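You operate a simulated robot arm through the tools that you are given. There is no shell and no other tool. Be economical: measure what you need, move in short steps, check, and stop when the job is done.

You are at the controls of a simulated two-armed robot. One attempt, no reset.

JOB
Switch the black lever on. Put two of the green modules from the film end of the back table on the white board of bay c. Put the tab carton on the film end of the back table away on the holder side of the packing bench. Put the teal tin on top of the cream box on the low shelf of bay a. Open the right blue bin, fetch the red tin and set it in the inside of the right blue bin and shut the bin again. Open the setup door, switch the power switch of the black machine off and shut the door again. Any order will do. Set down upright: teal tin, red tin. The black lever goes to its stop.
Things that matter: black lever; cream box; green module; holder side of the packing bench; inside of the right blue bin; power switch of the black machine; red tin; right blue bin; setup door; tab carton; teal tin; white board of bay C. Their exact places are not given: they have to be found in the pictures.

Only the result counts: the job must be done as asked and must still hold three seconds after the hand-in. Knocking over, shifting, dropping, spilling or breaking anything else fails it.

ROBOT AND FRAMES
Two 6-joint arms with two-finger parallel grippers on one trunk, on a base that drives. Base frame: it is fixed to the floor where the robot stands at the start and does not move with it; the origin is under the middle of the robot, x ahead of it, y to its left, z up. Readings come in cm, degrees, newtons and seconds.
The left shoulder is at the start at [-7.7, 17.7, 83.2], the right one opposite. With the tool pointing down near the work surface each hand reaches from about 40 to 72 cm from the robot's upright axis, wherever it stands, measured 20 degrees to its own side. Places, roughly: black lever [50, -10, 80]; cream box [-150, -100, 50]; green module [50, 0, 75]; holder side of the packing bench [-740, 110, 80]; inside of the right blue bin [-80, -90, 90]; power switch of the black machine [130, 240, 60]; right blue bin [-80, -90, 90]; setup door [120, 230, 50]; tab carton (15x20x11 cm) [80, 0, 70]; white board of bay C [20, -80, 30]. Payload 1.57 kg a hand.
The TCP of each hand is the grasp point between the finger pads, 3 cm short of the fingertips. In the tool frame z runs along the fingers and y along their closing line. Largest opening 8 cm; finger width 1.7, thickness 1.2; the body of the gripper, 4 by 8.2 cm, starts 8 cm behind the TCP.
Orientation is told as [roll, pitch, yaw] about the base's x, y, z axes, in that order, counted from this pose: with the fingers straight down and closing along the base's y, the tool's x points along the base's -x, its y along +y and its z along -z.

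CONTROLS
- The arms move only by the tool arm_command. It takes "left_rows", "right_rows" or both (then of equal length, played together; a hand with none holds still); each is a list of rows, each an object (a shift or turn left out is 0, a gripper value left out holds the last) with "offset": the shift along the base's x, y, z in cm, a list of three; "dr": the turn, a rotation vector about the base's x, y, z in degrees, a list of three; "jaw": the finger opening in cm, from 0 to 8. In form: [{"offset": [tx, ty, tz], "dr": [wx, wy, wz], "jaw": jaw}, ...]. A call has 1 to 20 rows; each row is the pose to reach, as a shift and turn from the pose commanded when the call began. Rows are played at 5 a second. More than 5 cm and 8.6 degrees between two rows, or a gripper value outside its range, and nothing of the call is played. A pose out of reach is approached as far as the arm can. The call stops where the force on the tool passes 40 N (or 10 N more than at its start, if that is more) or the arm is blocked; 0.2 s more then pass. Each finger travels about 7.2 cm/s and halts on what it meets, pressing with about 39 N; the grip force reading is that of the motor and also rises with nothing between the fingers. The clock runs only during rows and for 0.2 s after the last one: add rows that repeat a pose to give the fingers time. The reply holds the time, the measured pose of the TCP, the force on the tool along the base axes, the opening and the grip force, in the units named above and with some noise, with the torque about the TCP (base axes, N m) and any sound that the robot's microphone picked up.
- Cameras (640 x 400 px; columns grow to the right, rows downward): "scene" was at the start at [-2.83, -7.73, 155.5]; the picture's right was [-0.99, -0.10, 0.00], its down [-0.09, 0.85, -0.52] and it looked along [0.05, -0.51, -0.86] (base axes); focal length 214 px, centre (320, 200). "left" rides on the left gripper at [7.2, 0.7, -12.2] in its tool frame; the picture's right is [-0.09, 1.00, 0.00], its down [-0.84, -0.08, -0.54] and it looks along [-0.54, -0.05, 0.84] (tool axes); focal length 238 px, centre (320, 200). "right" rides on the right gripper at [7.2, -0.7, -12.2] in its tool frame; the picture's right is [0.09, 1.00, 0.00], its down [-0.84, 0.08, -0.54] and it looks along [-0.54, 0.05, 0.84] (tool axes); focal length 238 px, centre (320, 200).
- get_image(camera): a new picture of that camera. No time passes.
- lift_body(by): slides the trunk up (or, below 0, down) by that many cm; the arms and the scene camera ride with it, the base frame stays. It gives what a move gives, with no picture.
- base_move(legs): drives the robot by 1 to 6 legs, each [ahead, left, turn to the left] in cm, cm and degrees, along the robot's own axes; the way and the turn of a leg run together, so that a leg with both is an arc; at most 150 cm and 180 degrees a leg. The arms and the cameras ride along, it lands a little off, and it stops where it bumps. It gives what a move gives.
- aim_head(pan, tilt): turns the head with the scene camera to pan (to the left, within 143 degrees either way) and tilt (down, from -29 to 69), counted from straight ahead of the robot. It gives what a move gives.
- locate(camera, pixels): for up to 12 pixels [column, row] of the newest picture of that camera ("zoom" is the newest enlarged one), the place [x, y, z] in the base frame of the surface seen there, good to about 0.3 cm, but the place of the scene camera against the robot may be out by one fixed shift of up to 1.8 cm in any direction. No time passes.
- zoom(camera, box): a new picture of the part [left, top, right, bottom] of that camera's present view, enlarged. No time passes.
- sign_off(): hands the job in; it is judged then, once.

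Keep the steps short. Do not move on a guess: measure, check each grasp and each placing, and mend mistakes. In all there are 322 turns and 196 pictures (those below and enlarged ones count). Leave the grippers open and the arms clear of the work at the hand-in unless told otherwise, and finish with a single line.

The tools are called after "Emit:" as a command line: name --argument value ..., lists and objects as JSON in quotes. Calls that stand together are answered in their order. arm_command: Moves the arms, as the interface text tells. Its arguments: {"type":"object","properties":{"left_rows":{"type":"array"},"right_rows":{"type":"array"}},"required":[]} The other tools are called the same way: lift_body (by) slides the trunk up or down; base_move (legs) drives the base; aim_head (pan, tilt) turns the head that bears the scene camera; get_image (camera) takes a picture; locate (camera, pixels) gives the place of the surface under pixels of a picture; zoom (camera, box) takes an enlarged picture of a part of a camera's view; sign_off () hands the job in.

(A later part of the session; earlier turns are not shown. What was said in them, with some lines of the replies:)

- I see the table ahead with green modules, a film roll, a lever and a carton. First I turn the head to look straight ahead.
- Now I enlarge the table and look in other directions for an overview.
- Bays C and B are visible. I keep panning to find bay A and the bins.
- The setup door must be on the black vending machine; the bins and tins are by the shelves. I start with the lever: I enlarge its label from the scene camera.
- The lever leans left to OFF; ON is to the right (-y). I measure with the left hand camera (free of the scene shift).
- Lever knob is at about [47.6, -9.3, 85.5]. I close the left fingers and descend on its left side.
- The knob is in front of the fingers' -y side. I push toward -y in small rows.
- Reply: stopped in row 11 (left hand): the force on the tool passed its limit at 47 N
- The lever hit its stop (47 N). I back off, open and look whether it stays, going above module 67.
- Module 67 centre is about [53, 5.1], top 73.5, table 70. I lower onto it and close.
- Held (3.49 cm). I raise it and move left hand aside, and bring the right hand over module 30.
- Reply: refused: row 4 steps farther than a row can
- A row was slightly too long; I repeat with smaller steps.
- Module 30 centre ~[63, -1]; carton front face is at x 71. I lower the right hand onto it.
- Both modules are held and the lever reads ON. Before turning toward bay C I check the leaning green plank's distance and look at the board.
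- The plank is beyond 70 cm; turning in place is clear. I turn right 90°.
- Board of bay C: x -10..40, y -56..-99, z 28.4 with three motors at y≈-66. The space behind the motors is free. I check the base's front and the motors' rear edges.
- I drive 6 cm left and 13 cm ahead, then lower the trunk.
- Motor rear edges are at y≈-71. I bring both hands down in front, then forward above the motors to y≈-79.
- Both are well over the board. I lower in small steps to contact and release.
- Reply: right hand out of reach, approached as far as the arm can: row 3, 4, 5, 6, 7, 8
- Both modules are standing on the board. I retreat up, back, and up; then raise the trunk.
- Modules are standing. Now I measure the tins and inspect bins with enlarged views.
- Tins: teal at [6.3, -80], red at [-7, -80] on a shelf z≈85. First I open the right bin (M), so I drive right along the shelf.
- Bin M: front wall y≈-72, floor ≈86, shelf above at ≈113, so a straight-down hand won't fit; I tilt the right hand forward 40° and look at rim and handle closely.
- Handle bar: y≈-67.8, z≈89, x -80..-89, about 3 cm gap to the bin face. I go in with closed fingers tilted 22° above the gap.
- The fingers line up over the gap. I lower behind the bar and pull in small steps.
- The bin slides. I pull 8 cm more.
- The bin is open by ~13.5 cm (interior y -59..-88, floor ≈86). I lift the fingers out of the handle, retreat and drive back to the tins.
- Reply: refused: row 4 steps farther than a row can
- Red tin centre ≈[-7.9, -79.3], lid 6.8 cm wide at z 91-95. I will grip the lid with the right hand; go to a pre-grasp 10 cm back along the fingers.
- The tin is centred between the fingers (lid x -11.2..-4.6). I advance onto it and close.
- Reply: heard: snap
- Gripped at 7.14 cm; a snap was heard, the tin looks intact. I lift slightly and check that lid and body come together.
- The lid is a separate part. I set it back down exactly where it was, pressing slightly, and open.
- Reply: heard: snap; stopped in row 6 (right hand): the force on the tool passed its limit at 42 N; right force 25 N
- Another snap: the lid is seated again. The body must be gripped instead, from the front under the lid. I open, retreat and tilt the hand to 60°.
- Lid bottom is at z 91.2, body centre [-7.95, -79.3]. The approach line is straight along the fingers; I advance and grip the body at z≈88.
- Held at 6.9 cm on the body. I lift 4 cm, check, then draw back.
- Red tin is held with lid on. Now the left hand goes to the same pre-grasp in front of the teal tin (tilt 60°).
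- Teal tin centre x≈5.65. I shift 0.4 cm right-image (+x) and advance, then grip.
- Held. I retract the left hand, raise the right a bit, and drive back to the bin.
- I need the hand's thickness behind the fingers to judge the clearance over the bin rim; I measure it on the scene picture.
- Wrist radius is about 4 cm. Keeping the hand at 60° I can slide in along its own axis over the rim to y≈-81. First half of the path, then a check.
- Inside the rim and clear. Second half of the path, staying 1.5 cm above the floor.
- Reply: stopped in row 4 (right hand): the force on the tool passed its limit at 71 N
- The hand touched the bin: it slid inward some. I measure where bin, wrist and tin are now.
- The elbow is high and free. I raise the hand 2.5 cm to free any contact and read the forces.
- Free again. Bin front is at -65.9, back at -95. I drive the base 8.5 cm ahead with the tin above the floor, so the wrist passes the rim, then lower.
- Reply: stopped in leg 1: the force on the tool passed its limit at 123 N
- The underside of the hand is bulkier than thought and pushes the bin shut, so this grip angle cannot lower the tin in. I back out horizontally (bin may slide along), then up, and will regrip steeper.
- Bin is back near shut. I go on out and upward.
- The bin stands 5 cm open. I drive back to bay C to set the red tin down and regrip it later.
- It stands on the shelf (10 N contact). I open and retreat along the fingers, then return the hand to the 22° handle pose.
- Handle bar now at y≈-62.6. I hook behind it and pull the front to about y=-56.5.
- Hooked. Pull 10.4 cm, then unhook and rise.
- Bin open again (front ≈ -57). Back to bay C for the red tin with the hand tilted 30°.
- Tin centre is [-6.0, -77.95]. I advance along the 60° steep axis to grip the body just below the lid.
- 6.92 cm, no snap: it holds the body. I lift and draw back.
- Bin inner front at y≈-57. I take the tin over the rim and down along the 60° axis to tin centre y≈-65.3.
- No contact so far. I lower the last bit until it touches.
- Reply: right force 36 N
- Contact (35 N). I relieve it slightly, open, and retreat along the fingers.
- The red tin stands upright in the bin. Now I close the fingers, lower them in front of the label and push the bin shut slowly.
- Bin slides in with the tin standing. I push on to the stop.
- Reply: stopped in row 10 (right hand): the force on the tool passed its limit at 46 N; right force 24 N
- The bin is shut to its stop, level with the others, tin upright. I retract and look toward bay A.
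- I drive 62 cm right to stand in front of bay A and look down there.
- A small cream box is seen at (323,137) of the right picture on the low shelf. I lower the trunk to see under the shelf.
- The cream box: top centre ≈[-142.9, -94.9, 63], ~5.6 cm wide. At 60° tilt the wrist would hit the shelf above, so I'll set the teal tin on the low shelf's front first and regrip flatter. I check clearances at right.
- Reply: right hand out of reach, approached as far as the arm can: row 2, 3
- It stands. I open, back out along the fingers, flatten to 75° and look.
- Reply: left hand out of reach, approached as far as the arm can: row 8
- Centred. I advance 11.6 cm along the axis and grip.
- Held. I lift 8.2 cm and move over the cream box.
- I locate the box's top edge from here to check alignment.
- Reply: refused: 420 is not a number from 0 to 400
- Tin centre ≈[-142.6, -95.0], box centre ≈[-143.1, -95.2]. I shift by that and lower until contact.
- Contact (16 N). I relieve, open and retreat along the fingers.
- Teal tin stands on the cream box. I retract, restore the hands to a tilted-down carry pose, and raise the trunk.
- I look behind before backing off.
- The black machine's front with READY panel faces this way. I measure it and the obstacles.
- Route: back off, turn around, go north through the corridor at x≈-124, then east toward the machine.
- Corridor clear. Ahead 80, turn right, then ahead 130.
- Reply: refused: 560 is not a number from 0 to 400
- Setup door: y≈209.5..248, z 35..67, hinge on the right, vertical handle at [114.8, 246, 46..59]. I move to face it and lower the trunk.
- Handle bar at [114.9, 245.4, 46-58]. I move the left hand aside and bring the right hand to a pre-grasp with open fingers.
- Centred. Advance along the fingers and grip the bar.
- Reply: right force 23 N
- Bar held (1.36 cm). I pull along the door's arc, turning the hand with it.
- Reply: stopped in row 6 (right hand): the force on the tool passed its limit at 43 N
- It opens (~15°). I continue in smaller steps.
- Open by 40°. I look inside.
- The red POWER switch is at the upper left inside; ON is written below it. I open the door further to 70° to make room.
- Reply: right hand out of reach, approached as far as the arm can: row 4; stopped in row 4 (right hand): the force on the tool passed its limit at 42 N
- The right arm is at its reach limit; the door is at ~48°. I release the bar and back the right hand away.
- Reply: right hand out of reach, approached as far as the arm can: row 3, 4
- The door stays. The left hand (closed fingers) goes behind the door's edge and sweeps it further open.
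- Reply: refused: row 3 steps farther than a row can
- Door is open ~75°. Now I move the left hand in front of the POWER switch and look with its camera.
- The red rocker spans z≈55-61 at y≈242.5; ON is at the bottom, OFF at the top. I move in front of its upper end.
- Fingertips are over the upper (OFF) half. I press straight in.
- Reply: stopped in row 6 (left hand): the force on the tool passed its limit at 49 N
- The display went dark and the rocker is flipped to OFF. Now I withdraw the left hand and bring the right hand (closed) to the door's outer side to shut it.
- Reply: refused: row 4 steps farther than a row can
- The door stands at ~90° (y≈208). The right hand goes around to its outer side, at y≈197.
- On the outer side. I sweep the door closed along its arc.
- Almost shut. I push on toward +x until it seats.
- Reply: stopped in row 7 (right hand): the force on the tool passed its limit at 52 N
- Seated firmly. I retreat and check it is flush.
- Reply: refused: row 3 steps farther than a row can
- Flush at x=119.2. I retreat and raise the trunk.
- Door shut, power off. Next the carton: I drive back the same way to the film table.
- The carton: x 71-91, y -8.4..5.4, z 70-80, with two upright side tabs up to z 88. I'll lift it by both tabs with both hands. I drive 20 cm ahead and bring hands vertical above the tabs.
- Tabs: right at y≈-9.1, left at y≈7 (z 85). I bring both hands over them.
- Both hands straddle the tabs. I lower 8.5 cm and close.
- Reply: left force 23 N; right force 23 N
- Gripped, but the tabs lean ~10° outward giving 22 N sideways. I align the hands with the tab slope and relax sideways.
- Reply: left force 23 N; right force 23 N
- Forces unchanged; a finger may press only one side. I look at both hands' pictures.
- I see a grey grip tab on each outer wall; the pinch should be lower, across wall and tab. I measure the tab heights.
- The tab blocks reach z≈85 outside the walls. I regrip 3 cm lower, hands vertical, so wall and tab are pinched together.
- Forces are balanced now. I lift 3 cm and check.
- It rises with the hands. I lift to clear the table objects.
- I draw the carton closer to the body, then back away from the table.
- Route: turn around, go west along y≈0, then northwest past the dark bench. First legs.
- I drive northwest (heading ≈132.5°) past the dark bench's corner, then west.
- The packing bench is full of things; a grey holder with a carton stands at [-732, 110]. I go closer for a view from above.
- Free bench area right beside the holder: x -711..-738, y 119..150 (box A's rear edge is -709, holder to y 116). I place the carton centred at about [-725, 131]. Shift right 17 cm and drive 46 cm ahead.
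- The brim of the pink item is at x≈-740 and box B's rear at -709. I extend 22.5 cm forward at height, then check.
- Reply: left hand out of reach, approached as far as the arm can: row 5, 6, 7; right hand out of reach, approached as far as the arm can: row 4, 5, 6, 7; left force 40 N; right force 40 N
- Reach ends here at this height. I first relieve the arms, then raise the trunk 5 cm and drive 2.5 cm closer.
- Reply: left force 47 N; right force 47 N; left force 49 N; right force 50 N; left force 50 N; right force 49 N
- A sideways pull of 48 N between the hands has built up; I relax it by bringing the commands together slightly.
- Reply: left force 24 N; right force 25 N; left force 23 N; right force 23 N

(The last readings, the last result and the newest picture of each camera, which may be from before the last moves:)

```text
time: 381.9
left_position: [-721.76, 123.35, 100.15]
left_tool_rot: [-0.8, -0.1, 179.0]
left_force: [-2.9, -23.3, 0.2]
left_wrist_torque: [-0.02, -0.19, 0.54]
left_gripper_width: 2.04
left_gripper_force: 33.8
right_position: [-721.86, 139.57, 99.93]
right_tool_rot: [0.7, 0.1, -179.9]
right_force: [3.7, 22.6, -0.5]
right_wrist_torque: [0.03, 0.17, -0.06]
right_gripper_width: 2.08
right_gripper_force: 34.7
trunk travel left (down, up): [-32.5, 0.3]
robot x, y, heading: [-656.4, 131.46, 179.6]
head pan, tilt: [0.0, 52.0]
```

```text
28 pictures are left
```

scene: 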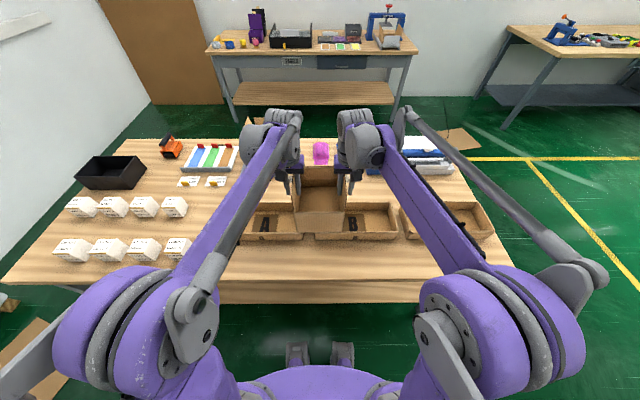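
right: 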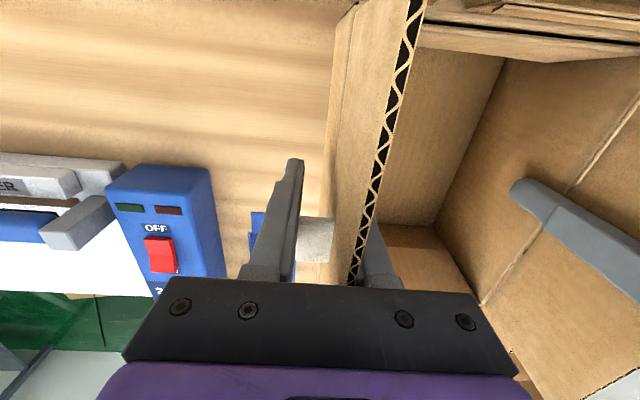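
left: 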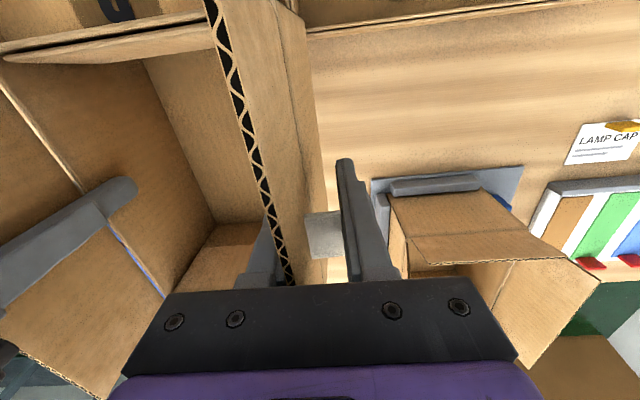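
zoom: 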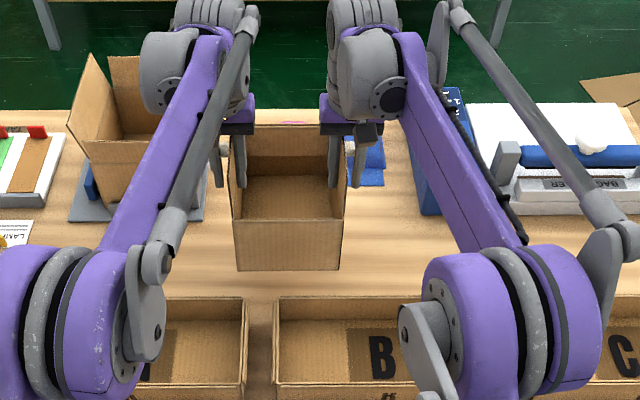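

All clear around. I lower the carton in steps to the bench.

Emit:
arm_command --left_rows '[{"offset": [0, 0, -2.5]}, {"offset": [0, 0, -5]}, {"offset": [0, 0, -6.5]}, {"offset": [0, 0, -7.3]}, {"offset": [0, 0, -7.8]}, {"offset": [0, 0, -8.1]}, {"offset": [0, 0, -8.3]}, {"offset": [0, 0, -8.3]}]' --right_rows '[{"offset": [0, 0, -2.5]}, {"offset": [0, 0, -5]}, {"offset": [0, 0, -6.5]}, {"offset": [0, 0, -7.3]}, {"offset": [0, 0, -7.8]}, {"offset": [0, 0, -8.1]}, {"offset": [0, 0, -8.3]}, {"offset": [0, 0, -8.3]}]'

Emit:
zoom --camera "scene" --box '[230, 110, 430, 250]'

```text
time: 383.7
left_position: [-721.85, 123.39, 91.75]
left_tool_rot: [-0.7, -0.1, 179.2]
left_force: [-3.2, -22.4, -1.1]
left_wrist_torque: [-0.01, -0.13, 0.54]
left_gripper_width: 2.01
left_gripper_force: 33.8
right_position: [-721.8, 139.35, 91.56]
right_tool_rot: [0.7, 0.1, -179.9]
right_force: [3.5, 23.7, 0.0]
right_wrist_torque: [0.04, 0.14, -0.01]
right_gripper_width: 2.11
right_gripper_force: 34.3
trunk travel left (down, up): [-32.5, 0.3]
robot x, y, heading: [-656.25, 131.5, 179.9]
head pan, tilt: [0.0, 52.0]
```

```text
2.86 times, centred on (330, 180) of scene
```

zoom: 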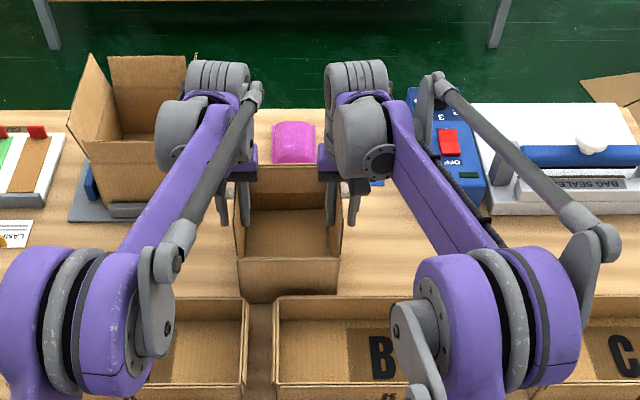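

No contact yet; I go on in 0.3 cm steps.

Emit:
arm_command --left_rows '[{"offset": [0, 0, -0.3]}, {"offset": [0, 0, -0.6]}, {"offset": [0, 0, -0.8]}, {"offset": [0, 0, -0.8]}]' --right_rows '[{"offset": [0, 0, -0.3]}, {"offset": [0, 0, -0.6]}, {"offset": [0, 0, -0.8]}, {"offset": [0, 0, -0.8]}]'

Emit:
zoom --camera "scene" --box '[290, 180, 370, 230]'

Emit:
locate --camera "zoom" --pixels '[[200, 150], [200, 200], [200, 250], [200, 260], [200, 265], [200, 275], [200, 285]]'

```text
time: 384.5
left_position: [-721.7, 123.23, 91.51]
left_tool_rot: [-0.7, -0.5, 179.3]
left_force: [-6.5, -2.1, 22.6]
left_wrist_torque: [0.33, -0.48, 0.5]
left_gripper_width: 2.05
left_gripper_force: 33.5
right_position: [-721.66, 139.53, 91.46]
right_tool_rot: [0.9, -0.4, -179.9]
right_force: [-5.9, 0.9, 26.8]
right_wrist_torque: [-0.41, -0.26, 0.06]
right_gripper_width: 2.07
right_gripper_force: 34.0
trunk travel left (down, up): [-32.5, 0.3]
robot x, y, heading: [-656.21, 131.16, 179.4]
head pan, tilt: [0.0, 52.0]
stopped in row 3 (right hand): the force on the tool passed its limit at 41 N (the readings are from after the stop); the commanded pose is now the measured one
```

```text
8.00 times, centred on (330, 205) of scene
```

zoom: 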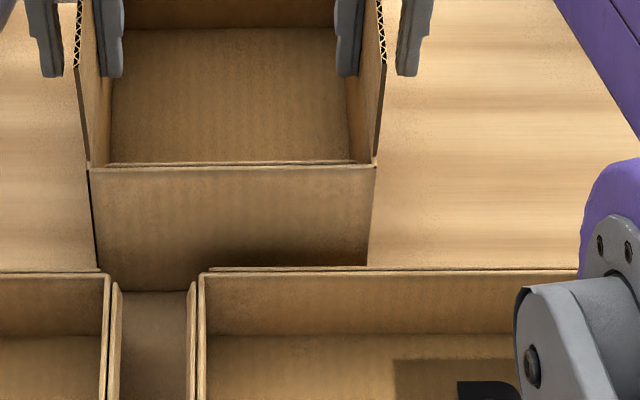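

```text
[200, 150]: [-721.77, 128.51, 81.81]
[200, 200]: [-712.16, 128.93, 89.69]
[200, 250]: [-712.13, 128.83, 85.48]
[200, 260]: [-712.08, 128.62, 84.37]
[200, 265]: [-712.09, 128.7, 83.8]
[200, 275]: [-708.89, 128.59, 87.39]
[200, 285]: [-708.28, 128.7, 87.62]
```

Contact (≈25 N each hand). I relieve slightly, open both hands, and rise straight up.

Emit:
arm_command --left_rows '[{"offset": [0, 0, 0.2]}, {"offset": [0, 0, 0.2], "jaw": 4.5}, {"offset": [0, 0, 0.2], "jaw": 4.5}, {"offset": [0, 0, 0.2], "jaw": 4.5}, {"offset": [0, 0, 3]}, {"offset": [0, 0, 7]}, {"offset": [0, 0, 11]}, {"offset": [0, 0, 14]}]' --right_rows '[{"offset": [0, 0, 0.2]}, {"offset": [0, 0, 0.2], "jaw": 4.5}, {"offset": [0, 0, 0.2], "jaw": 4.5}, {"offset": [0, 0, 0.2], "jaw": 4.5}, {"offset": [0, 0, 3]}, {"offset": [0, 0, 7]}, {"offset": [0, 0, 11]}, {"offset": [0, 0, 14]}]'

Emit:
get_image --camera "scene"

```text
time: 386.3
left_position: [-721.83, 123.26, 105.28]
left_tool_rot: [-0.7, -0.1, 179.2]
left_force: [0.6, -0.7, 0.5]
left_wrist_torque: [0.01, -0.04, 0.01]
left_gripper_width: 4.5
left_gripper_force: 0.1
right_position: [-721.67, 139.57, 105.19]
right_tool_rot: [0.9, 0.1, -179.9]
right_force: [-0.3, -0.9, -0.1]
right_wrist_torque: [0.0, 0.0, 0.01]
right_gripper_width: 4.49
right_gripper_force: 0.1
trunk travel left (down, up): [-32.5, 0.3]
robot x, y, heading: [-655.96, 131.38, 179.6]
head pan, tilt: [0.0, 52.0]
```

```text
25 pictures are left
```

scene: 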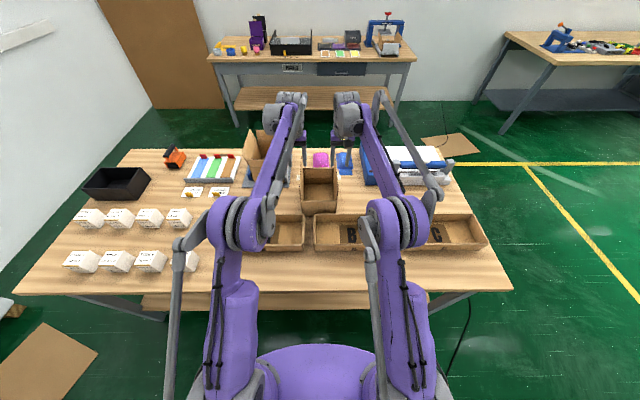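

The carton stands upright beside the holder. I retract the arms and back off, then check it once more.

Emit:
arm_command --left_rows '[{"offset": [2, 0, 1.5]}, {"offset": [6, 0, 1.5]}, {"offset": [10, -0.5, 1.5]}, {"offset": [14, -1, 1.5]}, {"offset": [18, -2, 1.5]}, {"offset": [22, -3, 1.5], "jaw": 8}]' --right_rows '[{"offset": [2, 0, 1.5]}, {"offset": [6, 0, 1.5]}, {"offset": [10, 0.5, 1.5]}, {"offset": [14, 1, 1.5]}, {"offset": [18, 2, 1.5]}, {"offset": [22, 3, 1.5], "jaw": 8}]'

Emit:
base_move --legs '[[-40, 0, 0]]'

Emit:
aim_head --pan 0 --tilt 40

Emit:
zoom --camera "scene" --box '[200, 90, 460, 260]'

```text
time: 387.7
left_position: [-699.59, 120.39, 106.75]
left_tool_rot: [-0.7, -0.1, 179.2]
left_force: [1.1, -0.3, -0.2]
left_wrist_torque: [-0.03, 0.05, -0.02]
left_gripper_width: 7.98
left_gripper_force: 0.2
right_position: [-699.47, 142.57, 106.58]
right_tool_rot: [0.7, -0.2, -179.9]
right_force: [0.3, -0.9, -0.2]
right_wrist_torque: [-0.03, 0.0, -0.02]
right_gripper_width: 8.01
right_gripper_force: 0.2
trunk travel left (down, up): [-32.5, 0.3]
robot x, y, heading: [-656.13, 131.62, 179.3]
head pan, tilt: [0.0, 52.0]
```

```text
time: 390.2
left_position: [-660.61, 120.02, 106.75]
left_tool_rot: [-0.8, -0.1, 179.1]
left_force: [0.8, -0.4, 0.2]
left_wrist_torque: [-0.02, -0.03, 0.0]
left_gripper_width: 8.0
left_gripper_force: 0.2
right_position: [-660.54, 142.48, 106.65]
right_tool_rot: [0.8, 0.0, -179.9]
right_force: [-0.3, 0.2, -0.2]
right_wrist_torque: [-0.02, -0.01, 0.04]
right_gripper_width: 8.0
right_gripper_force: 0.1
trunk travel left (down, up): [-32.5, 0.3]
robot x, y, heading: [-616.93, 131.0, 179.5]
head pan, tilt: [0.0, 52.0]
```

```text
time: 390.9
left_position: [-660.47, 119.98, 106.69]
left_tool_rot: [-0.7, -0.2, 179.2]
left_force: [0.3, -0.6, 0.3]
left_wrist_torque: [0.0, -0.05, 0.02]
left_gripper_width: 7.99
left_gripper_force: 0.0
right_position: [-660.49, 142.35, 106.56]
right_tool_rot: [0.7, 0.0, -179.9]
right_force: [0.0, 0.9, -0.4]
right_wrist_torque: [-0.01, 0.0, -0.01]
right_gripper_width: 7.98
right_gripper_force: 0.1
trunk travel left (down, up): [-32.5, 0.3]
robot x, y, heading: [-616.71, 131.25, 179.2]
head pan, tilt: [0.0, 40.0]
```

```text
2.35 times, centred on (330, 175) of scene
```

zoom: 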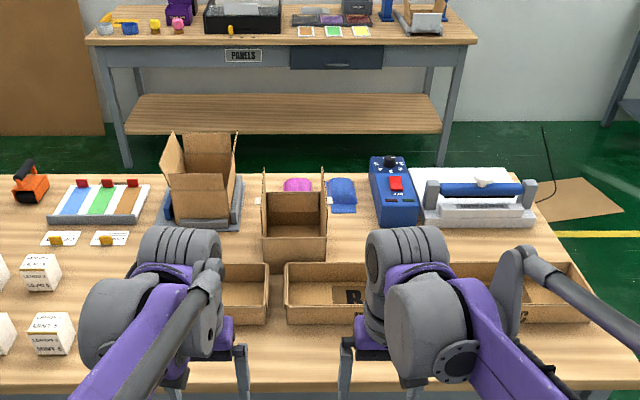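

Everything in the job is done and checked, the hands are open and clear. I hand in.

Emit:
sign_off

```text
The job is handed in.
```

All six tasks are done and handed in: lever on, modules on the bay C board, teal tin on the cream box, red tin in the shut right blue bin, power off behind the shut setup door, and tab carton beside the holder on the packing bench; the red tin's lid came off once and was pressed back on, and I took the free spot beside the holder as the "holder side".
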